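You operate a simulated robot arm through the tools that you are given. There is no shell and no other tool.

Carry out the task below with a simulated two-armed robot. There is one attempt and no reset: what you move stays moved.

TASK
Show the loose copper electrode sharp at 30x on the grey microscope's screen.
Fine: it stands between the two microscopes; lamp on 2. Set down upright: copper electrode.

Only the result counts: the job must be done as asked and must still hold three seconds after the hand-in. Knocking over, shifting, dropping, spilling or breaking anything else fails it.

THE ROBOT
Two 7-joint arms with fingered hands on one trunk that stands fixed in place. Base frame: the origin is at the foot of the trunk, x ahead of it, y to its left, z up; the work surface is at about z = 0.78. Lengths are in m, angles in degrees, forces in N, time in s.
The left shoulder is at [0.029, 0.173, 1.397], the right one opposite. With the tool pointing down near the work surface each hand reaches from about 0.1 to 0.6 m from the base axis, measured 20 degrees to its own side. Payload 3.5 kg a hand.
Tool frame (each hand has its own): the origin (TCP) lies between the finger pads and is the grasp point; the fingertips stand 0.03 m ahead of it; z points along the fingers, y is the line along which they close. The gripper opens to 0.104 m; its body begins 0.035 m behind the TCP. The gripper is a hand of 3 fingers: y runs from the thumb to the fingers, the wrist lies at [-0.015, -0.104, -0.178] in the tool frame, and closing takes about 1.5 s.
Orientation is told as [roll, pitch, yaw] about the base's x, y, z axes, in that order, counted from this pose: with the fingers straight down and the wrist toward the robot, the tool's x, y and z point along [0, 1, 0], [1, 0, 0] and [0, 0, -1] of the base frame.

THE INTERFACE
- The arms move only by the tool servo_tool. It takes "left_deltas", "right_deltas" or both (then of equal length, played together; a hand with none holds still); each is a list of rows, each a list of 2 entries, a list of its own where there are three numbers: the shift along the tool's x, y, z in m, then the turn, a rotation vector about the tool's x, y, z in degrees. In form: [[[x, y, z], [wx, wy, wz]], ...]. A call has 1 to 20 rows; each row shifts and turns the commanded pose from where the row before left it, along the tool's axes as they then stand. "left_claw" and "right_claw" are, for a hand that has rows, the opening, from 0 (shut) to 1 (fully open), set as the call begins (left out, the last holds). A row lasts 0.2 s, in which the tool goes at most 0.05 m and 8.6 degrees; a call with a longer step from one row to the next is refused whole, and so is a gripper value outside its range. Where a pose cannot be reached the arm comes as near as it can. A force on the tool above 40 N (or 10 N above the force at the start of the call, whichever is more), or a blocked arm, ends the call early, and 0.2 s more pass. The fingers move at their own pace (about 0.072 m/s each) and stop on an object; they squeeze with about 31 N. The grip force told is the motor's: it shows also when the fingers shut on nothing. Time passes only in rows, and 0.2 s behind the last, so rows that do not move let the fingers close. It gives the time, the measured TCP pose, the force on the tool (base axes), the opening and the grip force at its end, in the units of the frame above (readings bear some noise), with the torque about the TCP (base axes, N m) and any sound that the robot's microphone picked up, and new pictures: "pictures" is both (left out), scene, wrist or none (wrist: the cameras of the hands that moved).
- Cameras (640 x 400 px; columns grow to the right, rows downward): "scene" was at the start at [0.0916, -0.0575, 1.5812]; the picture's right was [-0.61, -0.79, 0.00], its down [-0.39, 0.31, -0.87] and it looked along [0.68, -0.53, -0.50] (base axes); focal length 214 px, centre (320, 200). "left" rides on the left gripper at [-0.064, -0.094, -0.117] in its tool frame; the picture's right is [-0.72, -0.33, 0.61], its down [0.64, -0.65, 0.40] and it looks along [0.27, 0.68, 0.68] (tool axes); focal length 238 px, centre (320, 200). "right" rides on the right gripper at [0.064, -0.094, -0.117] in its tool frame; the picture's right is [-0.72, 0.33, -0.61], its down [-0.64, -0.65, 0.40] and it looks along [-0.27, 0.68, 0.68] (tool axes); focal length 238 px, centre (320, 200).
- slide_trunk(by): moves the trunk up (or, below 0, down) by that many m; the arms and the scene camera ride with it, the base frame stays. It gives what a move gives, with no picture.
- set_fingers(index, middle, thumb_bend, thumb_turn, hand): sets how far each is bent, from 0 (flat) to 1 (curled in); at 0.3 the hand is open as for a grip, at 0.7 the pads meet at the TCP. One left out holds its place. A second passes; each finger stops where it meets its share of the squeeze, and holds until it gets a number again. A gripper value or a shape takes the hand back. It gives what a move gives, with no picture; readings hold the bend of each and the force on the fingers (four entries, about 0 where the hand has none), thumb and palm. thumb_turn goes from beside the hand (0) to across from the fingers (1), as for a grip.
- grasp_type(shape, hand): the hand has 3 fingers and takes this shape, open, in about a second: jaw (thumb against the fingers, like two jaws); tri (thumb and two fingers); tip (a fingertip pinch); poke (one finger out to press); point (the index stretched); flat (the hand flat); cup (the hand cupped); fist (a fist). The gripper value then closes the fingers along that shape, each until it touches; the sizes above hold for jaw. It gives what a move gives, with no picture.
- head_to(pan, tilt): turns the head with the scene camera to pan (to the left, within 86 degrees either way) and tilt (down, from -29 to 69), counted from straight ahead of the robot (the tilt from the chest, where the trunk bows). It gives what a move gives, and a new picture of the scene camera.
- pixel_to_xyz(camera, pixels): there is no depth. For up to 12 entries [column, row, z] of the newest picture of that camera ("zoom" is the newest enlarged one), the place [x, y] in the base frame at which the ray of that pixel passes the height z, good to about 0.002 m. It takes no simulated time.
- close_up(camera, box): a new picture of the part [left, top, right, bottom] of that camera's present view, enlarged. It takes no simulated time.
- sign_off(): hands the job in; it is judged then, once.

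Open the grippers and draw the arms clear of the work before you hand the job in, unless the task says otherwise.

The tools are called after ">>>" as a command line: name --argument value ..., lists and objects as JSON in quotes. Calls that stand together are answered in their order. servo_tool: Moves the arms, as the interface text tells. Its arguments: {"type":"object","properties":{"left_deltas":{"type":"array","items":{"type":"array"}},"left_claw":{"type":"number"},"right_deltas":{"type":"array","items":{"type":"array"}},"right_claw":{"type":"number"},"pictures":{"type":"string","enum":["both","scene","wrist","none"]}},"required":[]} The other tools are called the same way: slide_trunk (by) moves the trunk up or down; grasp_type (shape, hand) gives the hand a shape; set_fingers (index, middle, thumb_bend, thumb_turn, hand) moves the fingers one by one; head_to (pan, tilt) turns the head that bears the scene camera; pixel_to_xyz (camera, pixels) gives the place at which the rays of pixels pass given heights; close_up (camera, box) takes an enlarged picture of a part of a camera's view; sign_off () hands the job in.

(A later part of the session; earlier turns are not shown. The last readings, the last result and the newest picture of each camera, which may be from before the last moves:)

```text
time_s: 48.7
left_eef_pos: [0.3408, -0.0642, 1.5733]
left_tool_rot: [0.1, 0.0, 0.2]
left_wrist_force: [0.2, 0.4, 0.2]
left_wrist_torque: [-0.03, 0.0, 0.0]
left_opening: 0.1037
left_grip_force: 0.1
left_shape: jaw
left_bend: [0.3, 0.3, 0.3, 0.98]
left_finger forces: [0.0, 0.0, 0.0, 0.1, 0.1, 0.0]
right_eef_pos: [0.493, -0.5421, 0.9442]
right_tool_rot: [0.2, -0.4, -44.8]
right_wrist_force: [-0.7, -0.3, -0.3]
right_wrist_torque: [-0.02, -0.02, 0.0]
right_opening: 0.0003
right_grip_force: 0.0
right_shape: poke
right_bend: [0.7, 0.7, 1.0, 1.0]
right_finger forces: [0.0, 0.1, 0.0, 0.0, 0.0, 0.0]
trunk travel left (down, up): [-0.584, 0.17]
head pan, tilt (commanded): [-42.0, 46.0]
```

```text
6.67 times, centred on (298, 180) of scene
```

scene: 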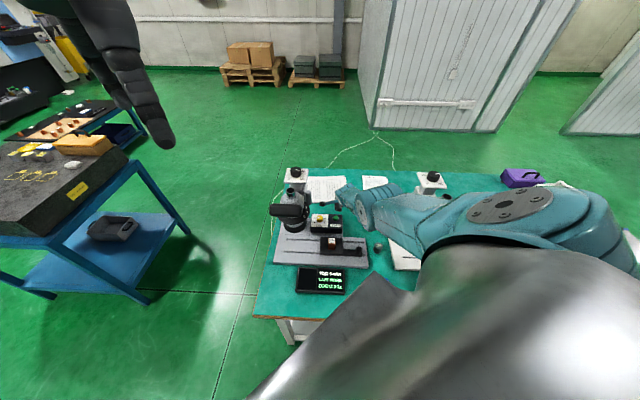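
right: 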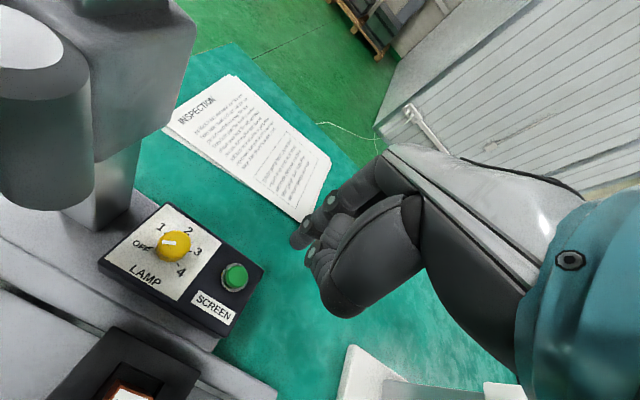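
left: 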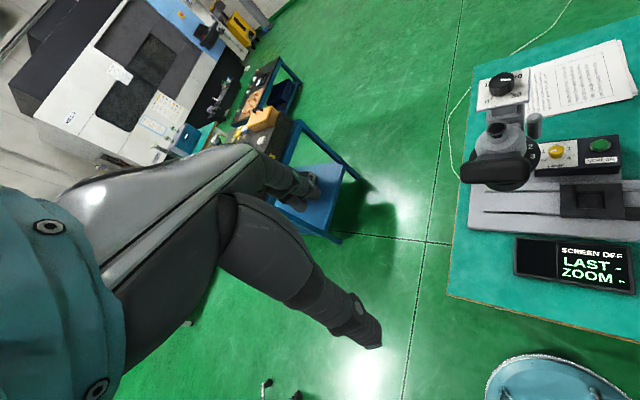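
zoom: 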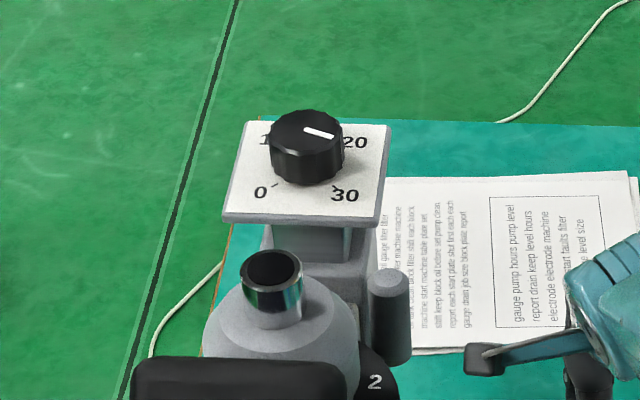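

The peg stands near (0.54,-0.41) beside the numbers, apparently the zoom lever now at "1". For the lamp I raise the hand, return to the jaw shape and turn the yaw to about +38° so the wrist and its camera keep clear of the ring.

>>> servo_tool --right_deltas '[[[0, 0, -0.038], [0, 0, 0]], [[0, 0, -0.038], [0, 0, 0]], [[0, 0, -0.038], [0, 0, 0]], [[0, 0, -0.038], [0, 0, 0]], [[0, 0, -0.038], [0, 0, 0]]]' --pictures "none"

>>> grasp_type --hand "right" --shape "jaw"

>>> servo_tool --right_deltas '[[[0, 0, 0], [0, 0, -8.3]], [[0, 0, 0], [0, 0, -8.3]], [[0, 0, 0], [0, 0, -8.3]], [[0, 0, 0], [0, 0, -8.3]], [[0, 0, 0], [0, 0, -8.3]], [[0, 0, 0], [0, 0, -8.3]], [[0, 0, 0], [0, 0, -8.3]], [[0, 0, 0], [0, 0, -8.3]], [[0, 0, 0], [0, 0, -8.3]], [[0, 0, 0], [0, 0, -8.3]], [[0, 0, 0], [0, 0, 0]]]' --right_claw 0.6

```text
time_s: 49.9
left_eef_pos: [0.3406, -0.0653, 1.5733]
left_tool_rot: [0.0, 0.0, 0.1]
left_wrist_force: [0.5, -0.5, 0.0]
left_wrist_torque: [0.02, -0.01, 0.0]
left_opening: 0.1037
left_grip_force: 0.0
left_shape: jaw
left_bend: [0.3, 0.3, 0.3, 0.98]
left_finger forces: [0.0, 0.1, 0.1, 0.0, 0.1, 0.0]
right_eef_pos: [0.492, -0.5442, 1.1354]
right_tool_rot: [0.3, -0.4, -45.1]
right_wrist_force: [1.2, -1.7, 0.8]
right_wrist_torque: [-0.02, 0.02, -0.02]
right_opening: 0.0
right_grip_force: 0.1
right_shape: poke
right_bend: [0.7, 0.7, 1.0, 1.0]
right_finger forces: [0.0, 0.1, 0.0, 0.1, 0.1, 0.0]
trunk travel left (down, up): [-0.584, 0.17]
head pan, tilt (commanded): [-42.0, 46.0]
```

```text
time_s: 50.8
left_eef_pos: [0.3412, -0.0647, 1.5734]
left_tool_rot: [0.0, 0.0, 0.0]
left_wrist_force: [-0.2, 0.2, -0.2]
left_wrist_torque: [0.02, -0.03, 0.02]
left_opening: 0.1036
left_grip_force: 0.1
left_shape: jaw
left_bend: [0.3, 0.3, 0.3, 0.98]
left_finger forces: [0.0, 0.0, 0.1, 0.0, 0.0, 0.0]
right_eef_pos: [0.4921, -0.5436, 1.1349]
right_tool_rot: [0.3, -0.5, -44.9]
right_wrist_force: [-0.2, -0.3, -0.7]
right_wrist_torque: [0.01, -0.01, -0.01]
right_opening: 0.104
right_grip_force: 0.2
right_shape: jaw
right_bend: [0.3, 0.3, 0.3, 0.98]
right_finger forces: [0.0, 0.1, 0.1, 0.1, 0.0, 0.1]
trunk travel left (down, up): [-0.584, 0.17]
head pan, tilt (commanded): [-42.0, 46.0]
```

```text
time_s: 53.2
left_eef_pos: [0.3409, -0.0657, 1.5734]
left_tool_rot: [0.1, 0.0, 0.2]
left_wrist_force: [-0.4, -0.5, -0.3]
left_wrist_torque: [-0.02, -0.03, 0.01]
left_opening: 0.1037
left_grip_force: 0.0
left_shape: jaw
left_bend: [0.3, 0.3, 0.3, 0.98]
left_finger forces: [0.0, 0.0, 0.0, 0.0, 0.0, 0.1]
right_eef_pos: [0.4907, -0.5429, 1.1347]
right_tool_rot: [-0.4, -0.4, 38.1]
right_wrist_force: [-1.1, -0.2, 0.3]
right_wrist_torque: [0.01, -0.02, -0.01]
right_opening: 0.0628
right_grip_force: 0.1
right_shape: jaw
right_bend: [0.29, 0.4, 0.64, 1.0]
right_finger forces: [0.0, 0.0, 0.1, 0.0, 0.0, 0.1]
trunk travel left (down, up): [-0.584, 0.17]
head pan, tilt (commanded): [-42.0, 46.0]
```

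scene: 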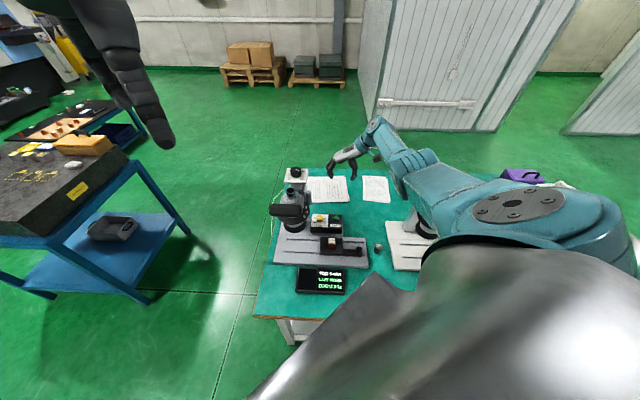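
right: 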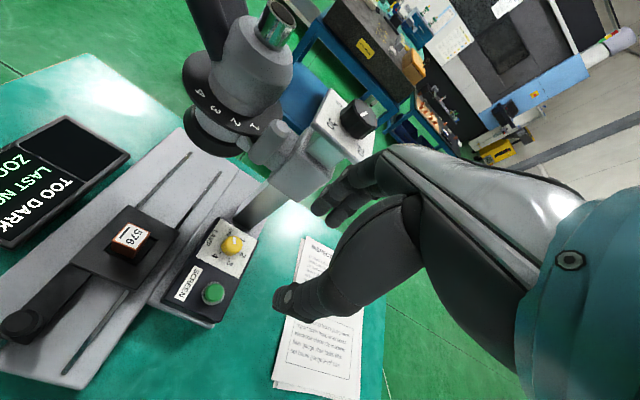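

This view shows the ring, numbers and peg from the right side. I zoom in on them and on the lamp dial.

>>> close_up --camera "right" --box '[170, 60, 330, 180]'

>>> close_up --camera "right" --box '[170, 210, 266, 320]'

>>> close_up --camera "right" --box '[290, 80, 386, 160]'

```text
3.33 times, centred on (250, 120) of right
```

zoom: 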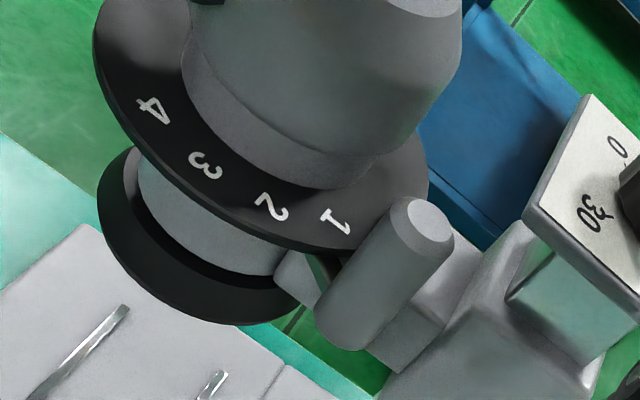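

```text
3.64 times, centred on (218, 265) of right
```

zoom: 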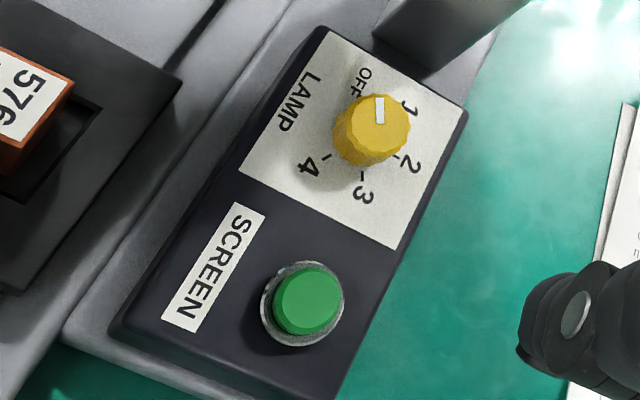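

```text
5.00 times, centred on (338, 120) of right
```

zoom: 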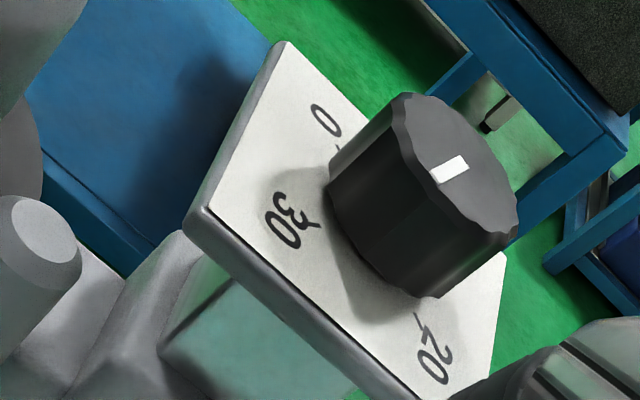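

I take a scene zoom of the ring now, to triangulate the numbers with both cameras.

>>> close_up --camera "scene" --box '[264, 190, 328, 240]'

>>> pixel_to_xyz --camera "zoom" --pixels '[[320, 200, 1.0]]'

```text
8.00 times, centred on (296, 215) of scene
```

zoom: 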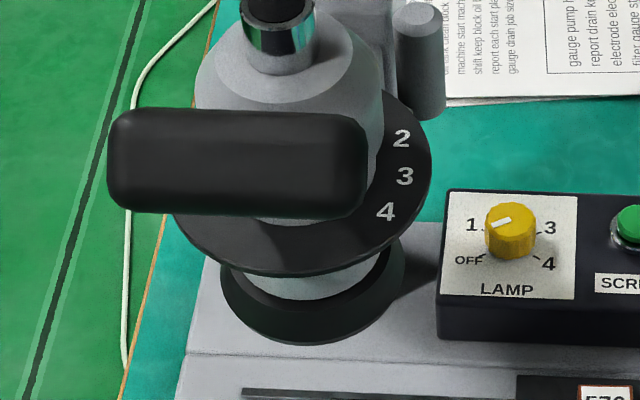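

```text
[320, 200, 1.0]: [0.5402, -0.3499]
```

I query rays for the numbers, peg and lamp knob from the scene zoom, then the same features from the right-hand zoom.

>>> pixel_to_xyz --camera "zoom" --pixels '[[402, 139, 1.0], [402, 139, 1.05], [405, 176, 1.0], [405, 176, 1.05], [387, 212, 1.0], [387, 212, 1.05], [419, 15, 1.05], [419, 15, 1.1], [422, 115, 1.0], [431, 160, 1.02], [511, 213, 0.875], [511, 213, 0.88]]'

>>> close_up --camera "right" --box '[170, 60, 330, 180]'

>>> pixel_to_xyz --camera "zoom" --pixels '[[270, 207, 1.0], [270, 207, 1.05], [205, 166, 1.0], [205, 166, 1.05], [153, 113, 1.0], [153, 113, 1.05], [430, 222, 1.05], [430, 222, 1.1], [345, 345, 1.0], [336, 221, 1.02], [428, 165, 1.02], [262, 243, 1.02]]'

```text
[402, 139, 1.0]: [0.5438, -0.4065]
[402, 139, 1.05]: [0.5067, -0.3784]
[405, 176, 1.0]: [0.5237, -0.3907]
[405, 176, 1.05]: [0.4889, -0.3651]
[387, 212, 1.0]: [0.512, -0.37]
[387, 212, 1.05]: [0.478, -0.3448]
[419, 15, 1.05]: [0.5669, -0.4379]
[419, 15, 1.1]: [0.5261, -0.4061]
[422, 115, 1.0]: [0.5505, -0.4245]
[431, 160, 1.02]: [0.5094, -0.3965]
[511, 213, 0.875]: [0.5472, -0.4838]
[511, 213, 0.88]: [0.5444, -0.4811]
```

```text
3.33 times, centred on (250, 120) of right
```

zoom: 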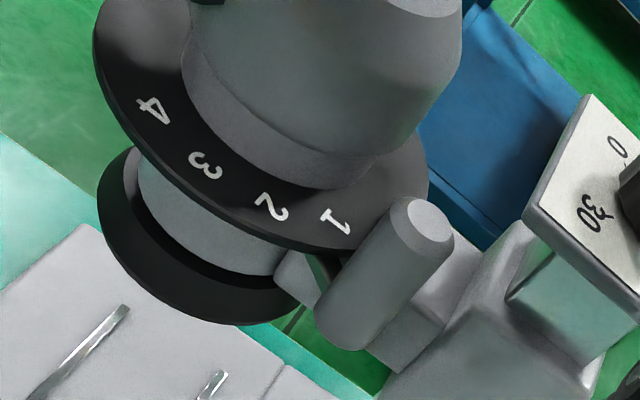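

```text
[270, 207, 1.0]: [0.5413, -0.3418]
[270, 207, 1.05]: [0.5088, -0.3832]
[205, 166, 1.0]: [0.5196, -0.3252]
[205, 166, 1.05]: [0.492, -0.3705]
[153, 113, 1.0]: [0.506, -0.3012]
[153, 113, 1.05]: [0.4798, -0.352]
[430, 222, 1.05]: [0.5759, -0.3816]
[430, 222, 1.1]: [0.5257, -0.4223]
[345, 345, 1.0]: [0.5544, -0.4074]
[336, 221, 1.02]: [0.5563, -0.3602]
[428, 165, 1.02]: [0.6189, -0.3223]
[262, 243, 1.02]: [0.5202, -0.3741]
```

Ring top is at z≈1.046, numbers 1–4 spaced about 30° apart clockwise, peg top at (0.536,-0.413,1.089) beside "1". Now the lamp: I measure its knob from this view.

>>> close_up --camera "right" --box '[200, 220, 264, 260]'

>>> pixel_to_xyz --camera "zoom" --pixels '[[320, 200, 0.875]]'

```text
10.00 times, centred on (232, 240) of right
```

zoom: 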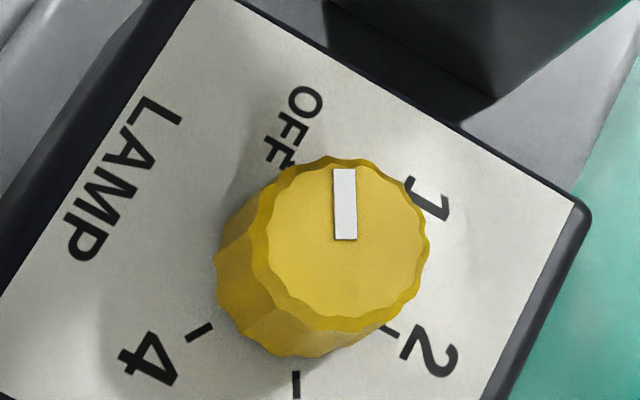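

```text
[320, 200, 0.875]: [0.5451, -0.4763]
```

>>> pixel_to_xyz --camera "zoom" --pixels '[[347, 240, 0.875], [347, 240, 0.88], [297, 271, 0.855], [297, 271, 0.858], [265, 240, 0.875], [430, 240, 0.875]]'

```text
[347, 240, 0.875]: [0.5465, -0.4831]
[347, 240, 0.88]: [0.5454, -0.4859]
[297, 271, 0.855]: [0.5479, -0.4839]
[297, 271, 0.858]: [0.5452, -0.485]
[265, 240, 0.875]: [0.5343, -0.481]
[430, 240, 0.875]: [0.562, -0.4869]
```

The lamp knob is at (0.547,-0.4825), about 0.028 wide, top z≈0.876, at OFF. To keep wrist, camera and fingers clear of ring and pillar I turn to yaw 12°, lean the hand 15° to the right, and shift to a point right of the lamp before descending.

>>> servo_tool --right_deltas '[[[0, 0, 0], [0, 0, 6.5]], [[0, 0, 0], [0, 0, 6.5]], [[0, 0, 0], [0, 0, 6.5]], [[0, 0, 0], [0, 0, 6.5]], [[0, 0, 0], [0, 7.5, 0]], [[0, 0, 0], [0, 7.5, 0]], [[0.015, 0.013, -0.0167], [0, 0, 0]], [[0.015, 0.013, -0.0167], [0, 0, 0]], [[0, 0, 0], [0, 0, 0]]]'

```text
time_s: 55.2
left_eef_pos: [0.3409, -0.0655, 1.5729]
left_tool_rot: [0.0, 0.1, 0.2]
left_wrist_force: [-0.6, -0.2, -0.2]
left_wrist_torque: [0.0, 0.01, 0.02]
left_opening: 0.1033
left_grip_force: 0.1
left_shape: jaw
left_bend: [0.3, 0.3, 0.3, 0.98]
left_finger forces: [0.0, 0.0, 0.1, 0.1, 0.1, 0.0]
right_eef_pos: [0.5104, -0.5175, 1.1758]
right_tool_rot: [14.9, -0.4, 12.1]
right_wrist_force: [-0.7, 0.5, -0.7]
right_wrist_torque: [0.04, 0.01, 0.0]
right_opening: 0.063
right_grip_force: 0.1
right_shape: jaw
right_bend: [0.29, 0.4, 0.64, 1.0]
right_finger forces: [0.1, 0.0, 0.0, 0.0, 0.0, 0.0]
trunk travel left (down, up): [-0.584, 0.17]
head pan, tilt (commanded): [-42.0, 46.0]
```

scene: 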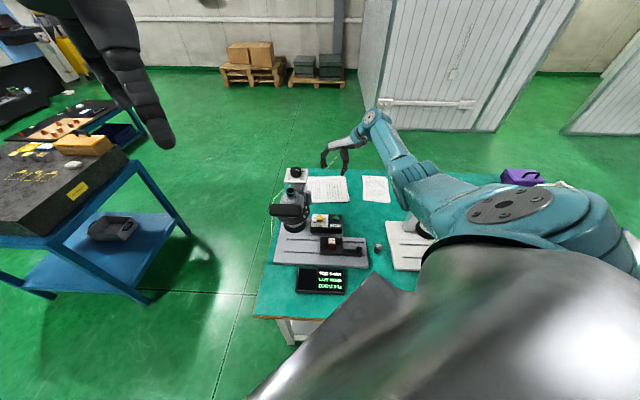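
right: 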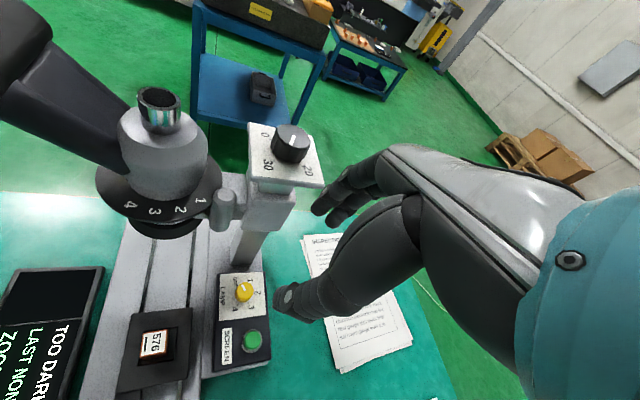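

The elbow may lie above the white microscope; I check where the forearm is before lowering.

>>> pixel_to_xyz --camera "scene" --pixels '[[375, 118, 1.343], [400, 170, 1.3], [400, 170, 1.35], [425, 195, 1.3], [425, 195, 1.35], [425, 195, 1.4], [460, 205, 1.4], [460, 205, 1.45]]'

>>> close_up --camera "scene" --box '[300, 90, 540, 260]'

```text
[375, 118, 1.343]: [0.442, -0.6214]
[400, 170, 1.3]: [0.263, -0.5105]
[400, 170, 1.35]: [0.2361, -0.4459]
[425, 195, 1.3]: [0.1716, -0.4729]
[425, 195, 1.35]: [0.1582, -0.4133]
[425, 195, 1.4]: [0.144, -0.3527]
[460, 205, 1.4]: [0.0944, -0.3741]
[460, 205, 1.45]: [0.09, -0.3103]
```

```text
2.35 times, centred on (420, 175) of scene
```

zoom: 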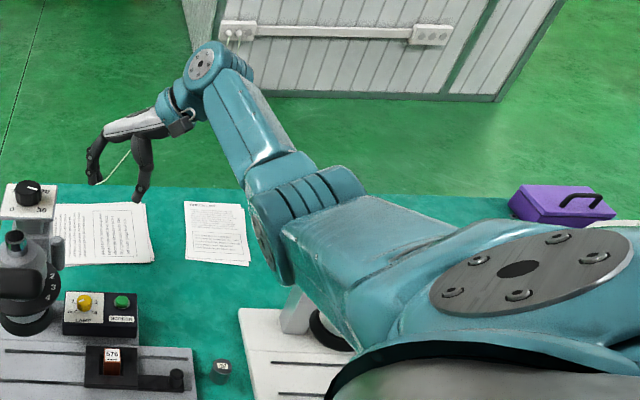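

The arm runs well clear of the white microscope. I lower the trunk in two steps, stopping with fingertips just above the lamp knob height, still to its right.

>>> slide_trunk --by -0.15

>>> slide_trunk --by -0.095

>>> servo_tool --right_deltas '[[[0, 0, 0], [0, 0, 0]]]'

```text
time_s: 56.9
left_eef_pos: [0.3408, -0.0658, 1.4233]
left_tool_rot: [0.0, 0.0, 0.1]
left_wrist_force: [-0.3, 0.6, -0.5]
left_wrist_torque: [0.0, 0.0, -0.03]
left_opening: 0.1036
left_grip_force: 0.1
left_shape: jaw
left_bend: [0.3, 0.3, 0.3, 0.98]
left_finger forces: [0.0, 0.0, 0.0, 0.0, 0.0, 0.1]
right_eef_pos: [0.5115, -0.5168, 1.0251]
right_tool_rot: [14.8, -0.5, 12.1]
right_wrist_force: [-0.4, -0.1, -1.1]
right_wrist_torque: [0.02, -0.01, -0.04]
right_opening: 0.0628
right_grip_force: 0.1
right_shape: jaw
right_bend: [0.29, 0.4, 0.64, 1.0]
right_finger forces: [0.1, 0.1, 0.1, 0.1, 0.0, 0.0]
trunk travel left (down, up): [-0.434, 0.32]
head pan, tilt (commanded): [-42.0, 46.0]
```

```text
time_s: 58.2
left_eef_pos: [0.3398, -0.065, 1.3289]
left_tool_rot: [0.0, 0.0, 0.3]
left_wrist_force: [0.2, 0.7, 0.2]
left_wrist_torque: [-0.05, -0.04, 0.02]
left_opening: 0.1037
left_grip_force: 0.1
left_shape: jaw
left_bend: [0.3, 0.3, 0.3, 0.98]
left_finger forces: [0.0, 0.0, 0.0, 0.0, 0.2, 0.1]
right_eef_pos: [0.512, -0.5163, 0.931]
right_tool_rot: [14.8, -0.6, 11.9]
right_wrist_force: [-0.5, -0.1, -0.5]
right_wrist_torque: [0.0, -0.03, -0.02]
right_opening: 0.0629
right_grip_force: 0.1
right_shape: jaw
right_bend: [0.29, 0.4, 0.64, 1.0]
right_finger forces: [0.1, 0.1, 0.0, 0.0, 0.0, 0.0]
trunk travel left (down, up): [-0.339, 0.415]
head pan, tilt (commanded): [-42.0, 46.0]
```

```text
time_s: 58.6
left_eef_pos: [0.3397, -0.0653, 1.3284]
left_tool_rot: [0.0, 0.0, 0.1]
left_wrist_force: [-0.3, 0.1, 0.0]
left_wrist_torque: [0.01, 0.02, 0.0]
left_opening: 0.1035
left_grip_force: 0.0
left_shape: jaw
left_bend: [0.3, 0.3, 0.3, 0.98]
left_finger forces: [0.0, 0.1, 0.0, 0.0, 0.1, 0.1]
right_eef_pos: [0.5115, -0.5181, 0.931]
right_tool_rot: [14.7, -0.6, 12.2]
right_wrist_force: [-1.0, -1.1, 0.5]
right_wrist_torque: [-0.04, 0.01, 0.0]
right_opening: 0.0627
right_grip_force: 0.2
right_shape: jaw
right_bend: [0.29, 0.4, 0.64, 1.0]
right_finger forces: [0.0, 0.1, 0.0, 0.0, 0.1, 0.0]
trunk travel left (down, up): [-0.339, 0.415]
head pan, tilt (commanded): [-42.0, 46.0]
```

scene: 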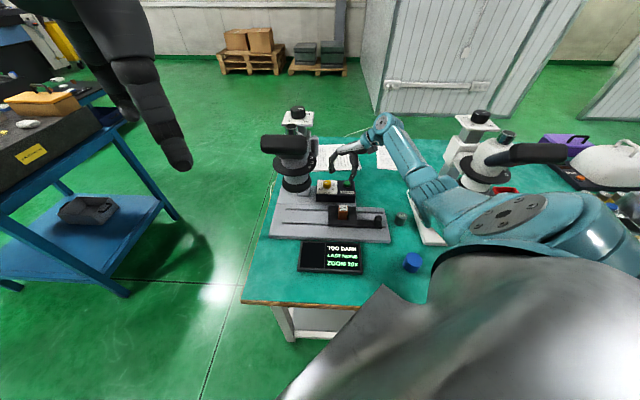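
right: 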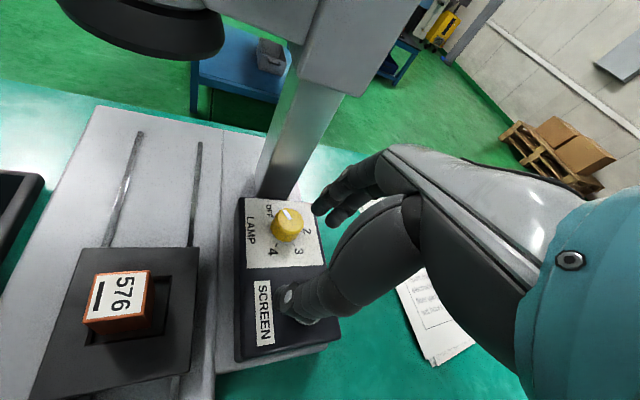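

I measure the lamp knob from this near view to align the grip.

>>> close_up --camera "right" --box '[224, 180, 352, 280]'

```text
4.00 times, centred on (288, 230) of right
```

zoom: 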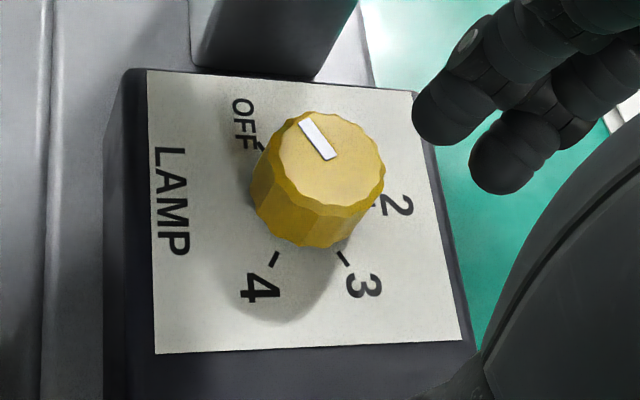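

>>> pixel_to_xyz --camera "zoom" --pixels '[[333, 155, 0.875], [333, 155, 0.88], [305, 200, 0.856], [275, 258, 0.856], [343, 258, 0.856], [375, 203, 0.856], [262, 147, 0.856], [268, 155, 0.875], [385, 165, 0.875]]'

```text
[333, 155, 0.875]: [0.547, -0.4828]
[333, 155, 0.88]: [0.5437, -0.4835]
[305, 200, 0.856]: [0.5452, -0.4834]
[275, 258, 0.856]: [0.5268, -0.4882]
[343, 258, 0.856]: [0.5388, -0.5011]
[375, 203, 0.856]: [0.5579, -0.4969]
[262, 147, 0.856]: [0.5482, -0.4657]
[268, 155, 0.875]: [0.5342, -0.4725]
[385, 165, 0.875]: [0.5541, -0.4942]
```

The knob axis is at about (0.546,-0.483). I move the hand over it at the same height, then look before lowering.

>>> servo_tool --right_deltas '[[[0.0106, 0.0205, 0.0028], [0, 0, 0]], [[0.0106, 0.0204, 0.0028], [0, 0, 0]], [[0, 0, 0], [0, 0, 0]]]' --right_claw 0.65

>>> close_up --camera "right" --box '[224, 150, 416, 310]'

>>> close_up --camera "scene" --box '[256, 130, 384, 220]'

```text
time_s: 59.4
left_eef_pos: [0.3404, -0.065, 1.3283]
left_tool_rot: [-0.1, -0.1, 0.1]
left_wrist_force: [0.7, -1.0, 0.2]
left_wrist_torque: [-0.01, -0.02, -0.04]
left_opening: 0.1037
left_grip_force: 0.1
left_shape: jaw
left_bend: [0.3, 0.3, 0.3, 0.98]
left_finger forces: [0.0, 0.0, 0.1, 0.0, 0.0, 0.1]
right_eef_pos: [0.5469, -0.4897, 0.9292]
right_tool_rot: [14.8, -0.4, 11.9]
right_wrist_force: [0.4, -0.1, 0.5]
right_wrist_torque: [0.0, -0.03, 0.0]
right_opening: 0.067
right_grip_force: 0.1
right_shape: jaw
right_bend: [0.28, 0.39, 0.62, 1.0]
right_finger forces: [0.1, 0.0, 0.0, 0.1, 0.0, 0.1]
trunk travel left (down, up): [-0.339, 0.415]
head pan, tilt (commanded): [-42.0, 46.0]
```

scene: 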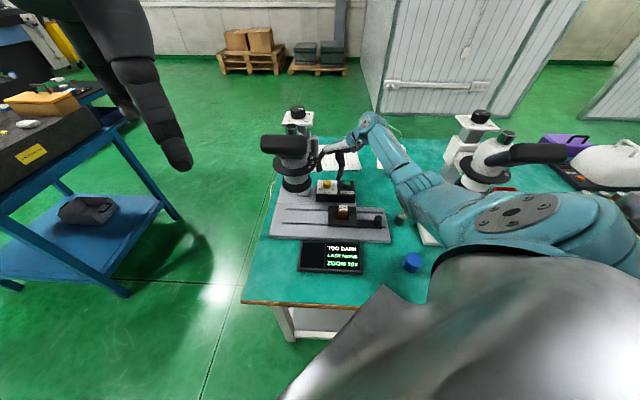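
right: 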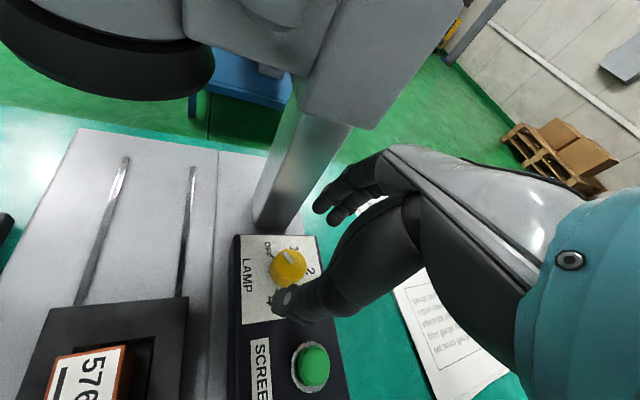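

```text
2.50 times, centred on (320, 230) of right
```

zoom: 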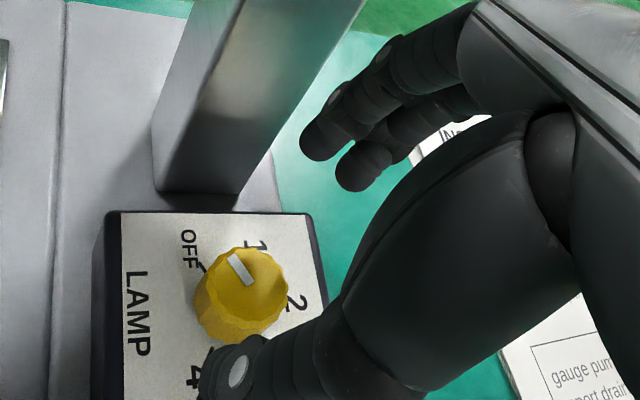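

```text
4.44 times, centred on (320, 175) of scene
```

zoom: 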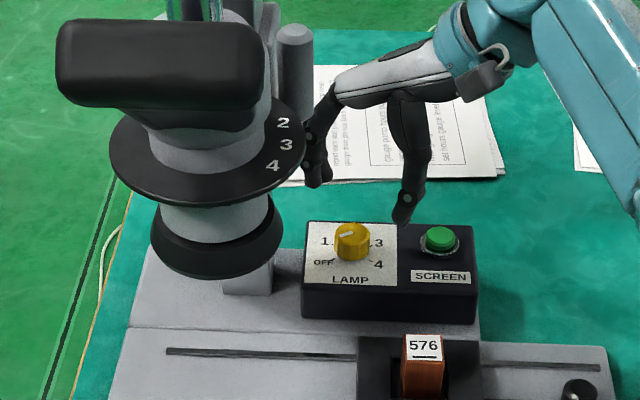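

The thumb and fingers straddle the knob with the pillar clear. I lower onto the knob.

>>> servo_tool --right_deltas '[[[-0.0035, 0, 0.0174], [0, 0, 0]], [[-0.0042, 0, 0.0155], [0, 0, 0]], [[0, 0, 0], [0, 0, 0]]]' --pictures "wrist"

>>> close_up --camera "right" --box '[224, 150, 416, 310]'

>>> close_up --camera "scene" --box '[300, 155, 364, 205]'

```text
time_s: 60.2
left_eef_pos: [0.3403, -0.0653, 1.3287]
left_tool_rot: [0.0, 0.1, 0.0]
left_wrist_force: [0.4, -0.3, 0.3]
left_wrist_torque: [0.03, 0.01, -0.04]
left_opening: 0.1037
left_grip_force: 0.1
left_shape: jaw
left_bend: [0.3, 0.3, 0.3, 0.98]
left_finger forces: [0.0, 0.1, 0.1, 0.0, 0.0, 0.1]
right_eef_pos: [0.5483, -0.4864, 0.8949]
right_tool_rot: [14.8, -0.6, 12.0]
right_wrist_force: [0.5, -0.8, 0.0]
right_wrist_torque: [0.02, 0.01, -0.01]
right_opening: 0.0673
right_grip_force: 0.1
right_shape: jaw
right_bend: [0.28, 0.39, 0.62, 1.0]
right_finger forces: [0.1, 0.1, 0.0, 0.0, 0.1, 0.1]
trunk travel left (down, up): [-0.339, 0.415]
head pan, tilt (commanded): [-42.0, 46.0]
```

right: 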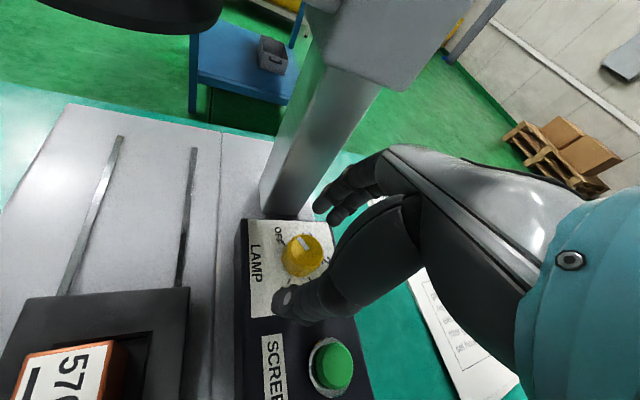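

```text
2.50 times, centred on (320, 230) of right
```

zoom: 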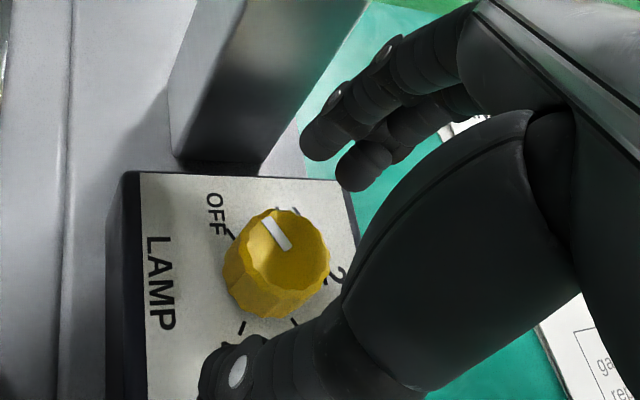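

```text
8.00 times, centred on (332, 180) of scene
```

zoom: 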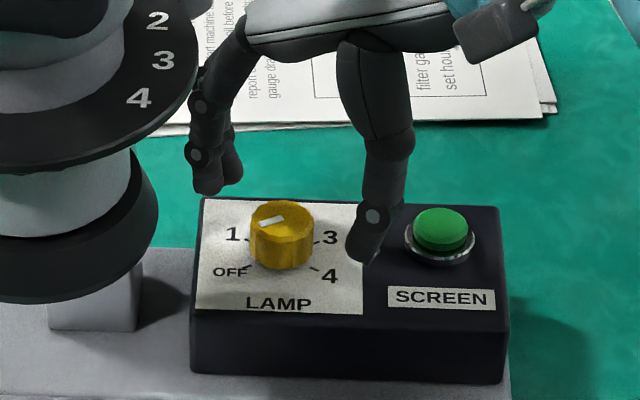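

The knob sits midway between thumb and fingers. I close the hand on it.

>>> servo_tool --right_deltas '[[[0, 0, 0], [0, 0, 0]], [[0, 0, 0], [0, 0, 0]], [[0, 0, 0], [0, 0, 0]], [[0, 0, 0], [0, 0, 0]], [[0, 0, 0], [0, 0, 0]]]' --right_claw 0 --pictures "wrist"

>>> close_up --camera "right" --box '[250, 180, 378, 280]'

>>> close_up --camera "scene" --box '[300, 155, 364, 205]'

```text
time_s: 61.4
left_eef_pos: [0.3399, -0.0653, 1.3281]
left_tool_rot: [0.0, 0.0, 0.1]
left_wrist_force: [0.5, 0.3, -0.1]
left_wrist_torque: [0.01, 0.02, -0.04]
left_opening: 0.1038
left_grip_force: 0.1
left_shape: jaw
left_bend: [0.3, 0.3, 0.3, 0.98]
left_finger forces: [0.0, 0.0, 0.0, 0.0, 0.0, 0.1]
right_eef_pos: [0.5472, -0.4872, 0.8951]
right_tool_rot: [14.9, -0.4, 12.1]
right_wrist_force: [0.8, 0.7, 1.3]
right_wrist_torque: [0.0, -0.04, 0.02]
right_opening: 0.0001
right_grip_force: 30.9
right_shape: jaw
right_bend: [0.7, 0.61, 0.68, 1.0]
right_finger forces: [0.1, 0.1, 0.1, 0.0, 0.1, 0.1]
trunk travel left (down, up): [-0.339, 0.415]
head pan, tilt (commanded): [-42.0, 46.0]
```

right: 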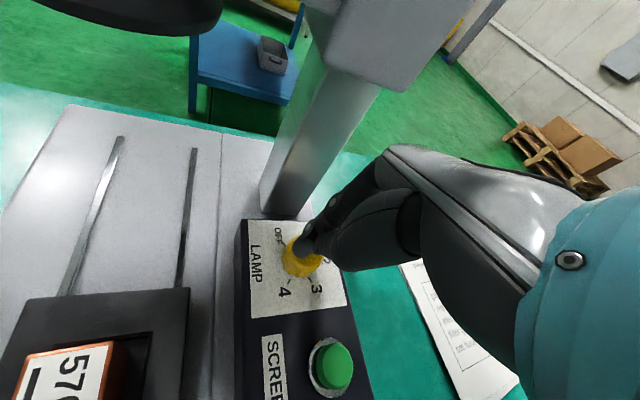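

```text
4.00 times, centred on (314, 230) of right
```

zoom: 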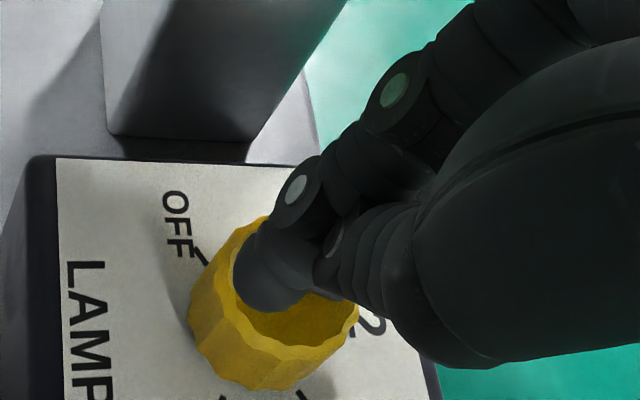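

```text
8.00 times, centred on (332, 180) of scene
```

zoom: 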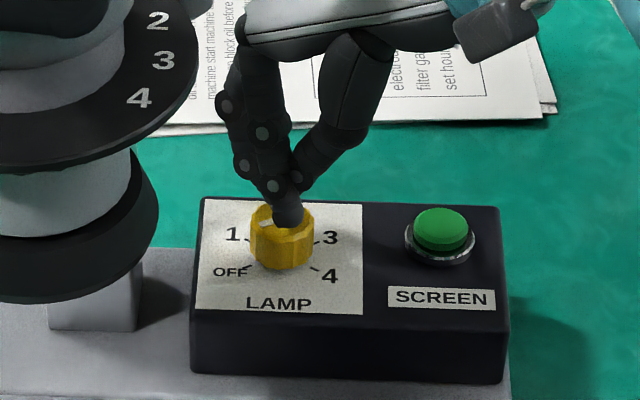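

The fingers closed just above the knob's top, without gripping: closed tips stand only ~0.017 ahead of the TCP. I open partly and go about 1 cm lower.

>>> servo_tool --right_deltas '[[[0, 0, 0], [0, 0, 0]], [[0, 0, 0], [0, 0, 0]], [[0, 0, 0], [0, 0, 0]], [[0, 0, 0], [0, 0, 0]]]' --right_claw 0.5 --pictures "none"

>>> close_up --camera "scene" --box '[300, 155, 364, 205]'

>>> close_up --camera "right" --box '[250, 180, 378, 280]'

```text
time_s: 62.4
left_eef_pos: [0.3396, -0.0662, 1.3287]
left_tool_rot: [-0.1, -0.1, 0.1]
left_wrist_force: [-0.5, -0.2, -1.1]
left_wrist_torque: [-0.02, -0.04, 0.03]
left_opening: 0.1037
left_grip_force: 0.1
left_shape: jaw
left_bend: [0.3, 0.3, 0.3, 0.98]
left_finger forces: [0.0, 0.0, 0.0, 0.1, 0.0, 0.1]
right_eef_pos: [0.5478, -0.4878, 0.8955]
right_tool_rot: [14.8, -0.5, 12.1]
right_wrist_force: [-1.2, -0.2, -0.2]
right_wrist_torque: [0.01, 0.04, -0.01]
right_opening: 0.0516
right_grip_force: 0.1
right_shape: jaw
right_bend: [0.74, 0.45, 0.7, 1.0]
right_finger forces: [0.1, 0.1, 0.1, 0.1, 0.0, 0.0]
trunk travel left (down, up): [-0.339, 0.415]
head pan, tilt (commanded): [-42.0, 46.0]
```

```text
8.00 times, centred on (332, 180) of scene
```

zoom: 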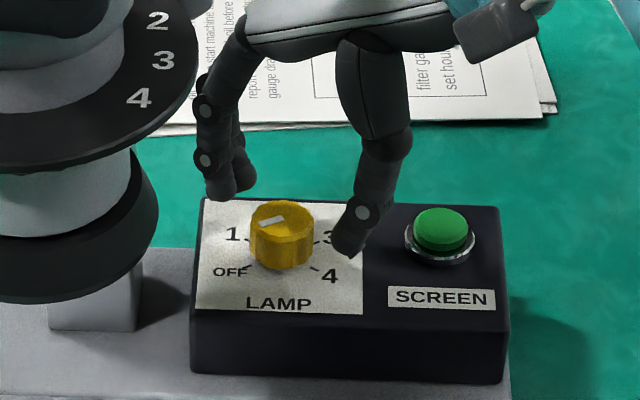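

```text
4.00 times, centred on (314, 230) of right
```

zoom: 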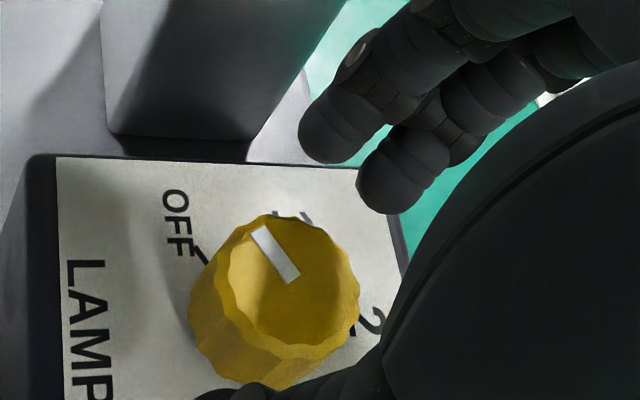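

I check the knob's top centre in this zoom against the planned axis.

>>> pixel_to_xyz --camera "zoom" --pixels '[[293, 280, 0.876], [255, 310, 0.856], [225, 260, 0.876], [358, 285, 0.876]]'

```text
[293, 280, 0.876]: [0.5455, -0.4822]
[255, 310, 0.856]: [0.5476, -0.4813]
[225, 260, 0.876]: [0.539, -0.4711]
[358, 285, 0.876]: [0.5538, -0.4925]
```

Aligned within 2 mm. I lower 11 mm in small steps and close again.

>>> servo_tool --right_deltas '[[[-0.001, 0, 0.0039], [0, 0, 0]], [[-0.001, 0, 0.0039], [0, 0, 0]], [[-0.0008, 0, 0.0029], [0, 0, 0]], [[0, 0, 0], [0, 0, 0]]]' --pictures "none"

>>> close_up --camera "scene" --box '[300, 155, 364, 205]'

```text
time_s: 63.4
left_eef_pos: [0.3411, -0.0653, 1.328]
left_tool_rot: [0.0, 0.0, 0.1]
left_wrist_force: [-0.6, -0.1, 0.0]
left_wrist_torque: [0.01, 0.02, -0.01]
left_opening: 0.1035
left_grip_force: 0.2
left_shape: jaw
left_bend: [0.3, 0.3, 0.3, 0.98]
left_finger forces: [0.0, 0.0, 0.1, 0.0, 0.0, 0.0]
right_eef_pos: [0.5473, -0.4871, 0.8854]
right_tool_rot: [14.8, -0.6, 12.1]
right_wrist_force: [-0.3, -0.8, -0.1]
right_wrist_torque: [-0.02, 0.0, 0.0]
right_opening: 0.0514
right_grip_force: 0.0
right_shape: jaw
right_bend: [0.74, 0.45, 0.7, 1.0]
right_finger forces: [0.0, 0.0, 0.0, 0.1, 0.0, 0.1]
trunk travel left (down, up): [-0.339, 0.415]
head pan, tilt (commanded): [-42.0, 46.0]
```

```text
8.00 times, centred on (332, 180) of scene
```

zoom: 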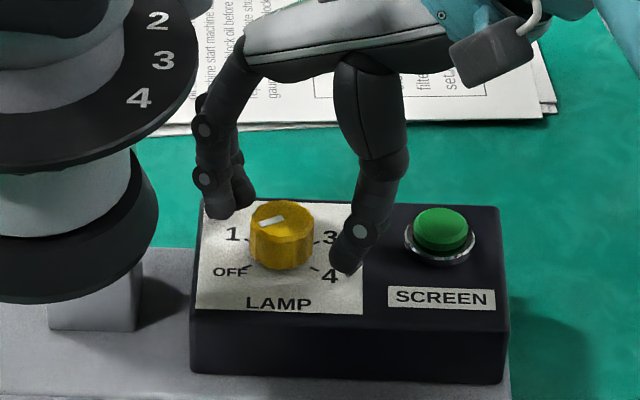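

Still free; I go 3 mm lower and close on the knob.

>>> servo_tool --right_deltas '[[[-0.0008, 0, 0.0029], [0, 0, 0]], [[0, 0, 0], [0, 0, 0]]]' --pictures "none"

>>> servo_tool --right_deltas '[[[0, 0, 0], [0, 0, 0]], [[0, 0, 0], [0, 0, 0]], [[0, 0, 0], [0, 0, 0]], [[0, 0, 0], [0, 0, 0]]]' --right_claw 0 --pictures "none"

>>> close_up --camera "scene" --box '[300, 155, 364, 205]'

>>> close_up --camera "right" --box '[250, 180, 378, 280]'

```text
time_s: 64.0
left_eef_pos: [0.3399, -0.0659, 1.3284]
left_tool_rot: [0.1, 0.0, 0.0]
left_wrist_force: [0.4, -0.8, 0.2]
left_wrist_torque: [0.01, -0.02, 0.01]
left_opening: 0.1037
left_grip_force: 0.1
left_shape: jaw
left_bend: [0.3, 0.3, 0.3, 0.98]
left_finger forces: [0.0, 0.0, 0.1, 0.0, 0.0, 0.0]
right_eef_pos: [0.5477, -0.4858, 0.8816]
right_tool_rot: [14.8, -0.5, 12.1]
right_wrist_force: [-0.4, -1.0, 1.1]
right_wrist_torque: [0.0, 0.0, -0.02]
right_opening: 0.0513
right_grip_force: 0.1
right_shape: jaw
right_bend: [0.74, 0.45, 0.7, 1.0]
right_finger forces: [0.0, 0.1, 0.1, 0.0, 0.0, 0.0]
trunk travel left (down, up): [-0.339, 0.415]
head pan, tilt (commanded): [-42.0, 46.0]
```

```text
time_s: 65.0
left_eef_pos: [0.3407, -0.0649, 1.3284]
left_tool_rot: [0.0, 0.0, 0.1]
left_wrist_force: [0.4, 0.3, -0.6]
left_wrist_torque: [0.0, -0.02, -0.02]
left_opening: 0.1035
left_grip_force: 0.1
left_shape: jaw
left_bend: [0.3, 0.3, 0.3, 0.98]
left_finger forces: [0.0, 0.1, 0.1, 0.1, 0.1, 0.1]
right_eef_pos: [0.5473, -0.4866, 0.8806]
right_tool_rot: [14.8, -0.4, 12.1]
right_wrist_force: [-0.8, 2.1, -3.0]
right_wrist_torque: [0.03, 0.0, 0.02]
right_opening: 0.0228
right_grip_force: 31.4
right_shape: jaw
right_bend: [0.74, 0.55, 0.74, 1.0]
right_finger forces: [16.6, 10.2, 0.0, 0.0, 27.5, 0.1]
trunk travel left (down, up): [-0.339, 0.415]
head pan, tilt (commanded): [-42.0, 46.0]
```

```text
8.00 times, centred on (332, 180) of scene
```

zoom: 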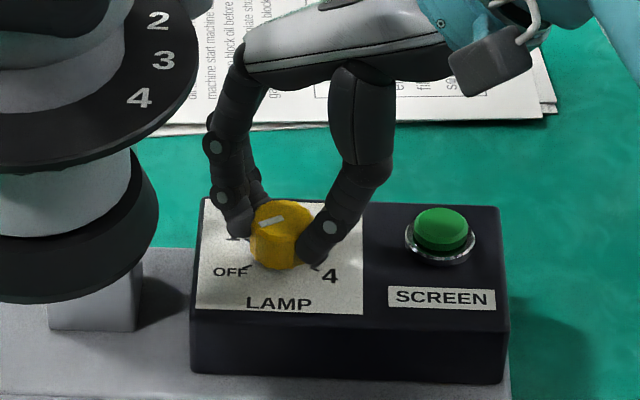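

```text
4.00 times, centred on (314, 230) of right
```

zoom: 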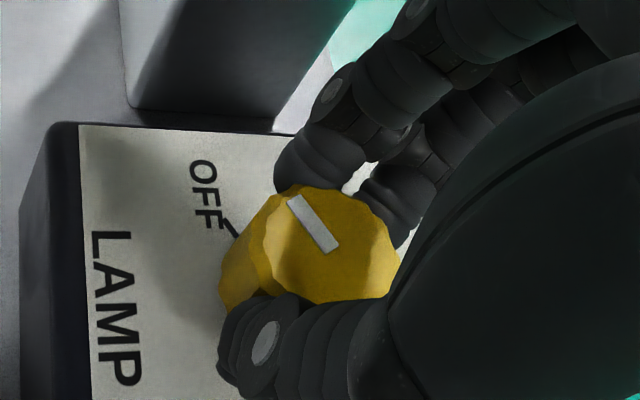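

The knob is gripped firmly. I rotate clockwise about the vertical by 24° first and look.

>>> servo_tool --right_deltas '[[[0, -0.0007, 0], [-2.07, 0, 7.73]], [[0, -0.0007, 0], [-2.07, 0, 7.73]], [[0, -0.0007, 0], [-2.07, 0, 7.73]], [[0, 0, 0], [0, 0, 0]]]' --pictures "none"

>>> close_up --camera "scene" --box '[284, 125, 380, 205]'

>>> close_up --camera "right" --box '[250, 180, 378, 280]'

```text
time_s: 66.0
left_eef_pos: [0.3408, -0.0644, 1.3291]
left_tool_rot: [0.0, 0.1, 0.1]
left_wrist_force: [-0.2, -0.7, 0.8]
left_wrist_torque: [0.0, -0.03, 0.01]
left_opening: 0.1036
left_grip_force: 0.1
left_shape: jaw
left_bend: [0.3, 0.3, 0.3, 0.98]
left_finger forces: [0.0, 0.0, 0.1, 0.1, 0.0, 0.0]
right_eef_pos: [0.5459, -0.4845, 0.8809]
right_tool_rot: [15.1, -0.3, -12.0]
right_wrist_force: [3.5, 7.9, -7.8]
right_wrist_torque: [0.1, -0.07, 0.07]
right_opening: 0.0224
right_grip_force: 31.0
right_shape: jaw
right_bend: [0.74, 0.55, 0.74, 1.0]
right_finger forces: [19.6, 10.1, 0.1, 0.0, 27.0, 0.0]
trunk travel left (down, up): [-0.339, 0.415]
head pan, tilt (commanded): [-42.0, 46.0]
```

```text
5.00 times, centred on (332, 165) of scene
```

zoom: 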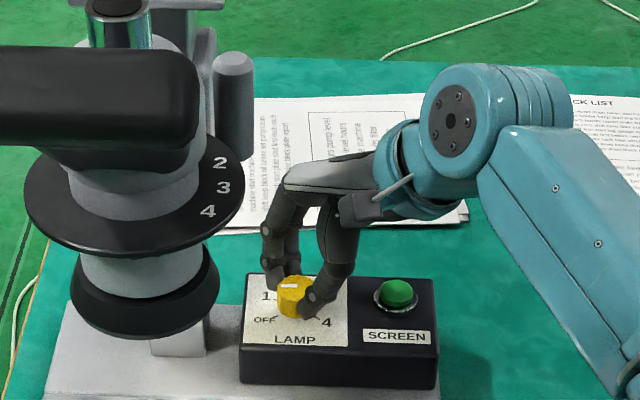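

```text
4.00 times, centred on (314, 230) of right
```

zoom: 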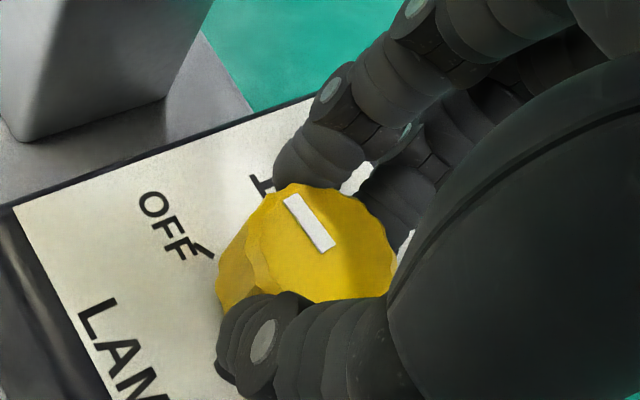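

The knob turns with the hand (24° so far) and there is still plenty of room to the ring. I continue another 32°, relieving the small side force.

>>> servo_tool --right_deltas '[[[0.0008, -0.0007, 0.0007], [-2.07, 0, 7.73]], [[0, -0.0007, 0], [-2.07, 0, 7.73]], [[0.0004, -0.0007, 0.0003], [-2.07, 0, 7.73]], [[0, -0.0007, 0], [-2.07, 0, 7.73]], [[0, 0, 0], [0, 0, 0]]]' --pictures "none"

>>> close_up --camera "scene" --box '[284, 125, 380, 205]'

>>> close_up --camera "right" --box '[250, 180, 378, 280]'

```text
time_s: 67.2
left_eef_pos: [0.3414, -0.0641, 1.3269]
left_tool_rot: [0.0, 0.1, 0.1]
left_wrist_force: [-0.2, 0.0, 0.5]
left_wrist_torque: [-0.01, 0.01, -0.01]
left_opening: 0.1034
left_grip_force: 0.2
left_shape: jaw
left_bend: [0.3, 0.3, 0.3, 0.98]
left_finger forces: [0.1, 0.1, 0.1, 0.0, 0.0, 0.0]
right_eef_pos: [0.5432, -0.483, 0.8818]
right_tool_rot: [15.3, -0.5, -43.9]
right_wrist_force: [8.5, 6.7, -6.3]
right_wrist_torque: [0.04, -0.12, 0.05]
right_opening: 0.0223
right_grip_force: 31.4
right_shape: jaw
right_bend: [0.74, 0.56, 0.74, 1.0]
right_finger forces: [20.3, 8.8, 0.1, 0.0, 27.4, 0.1]
trunk travel left (down, up): [-0.339, 0.415]
head pan, tilt (commanded): [-42.0, 46.0]
```

```text
5.00 times, centred on (332, 165) of scene
```

zoom: 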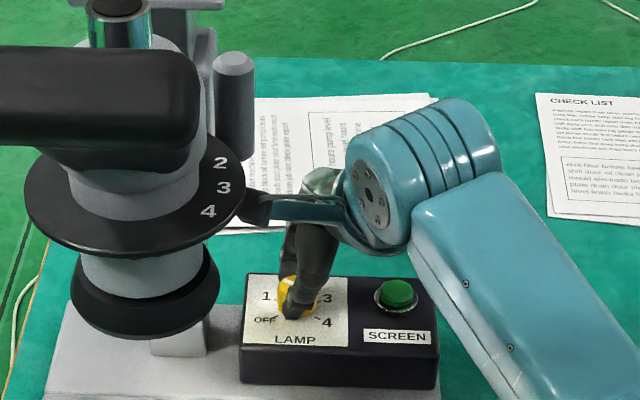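

```text
4.00 times, centred on (314, 230) of right
```

zoom: 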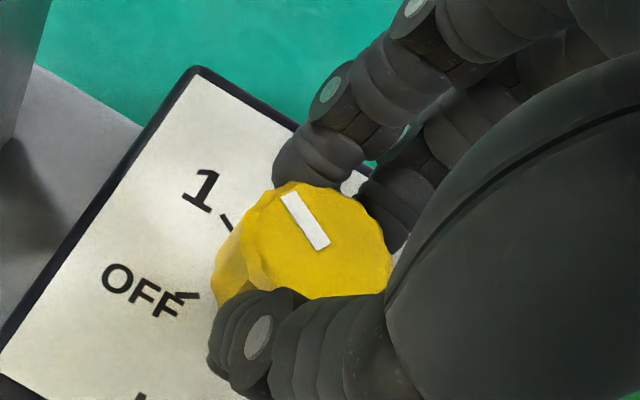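

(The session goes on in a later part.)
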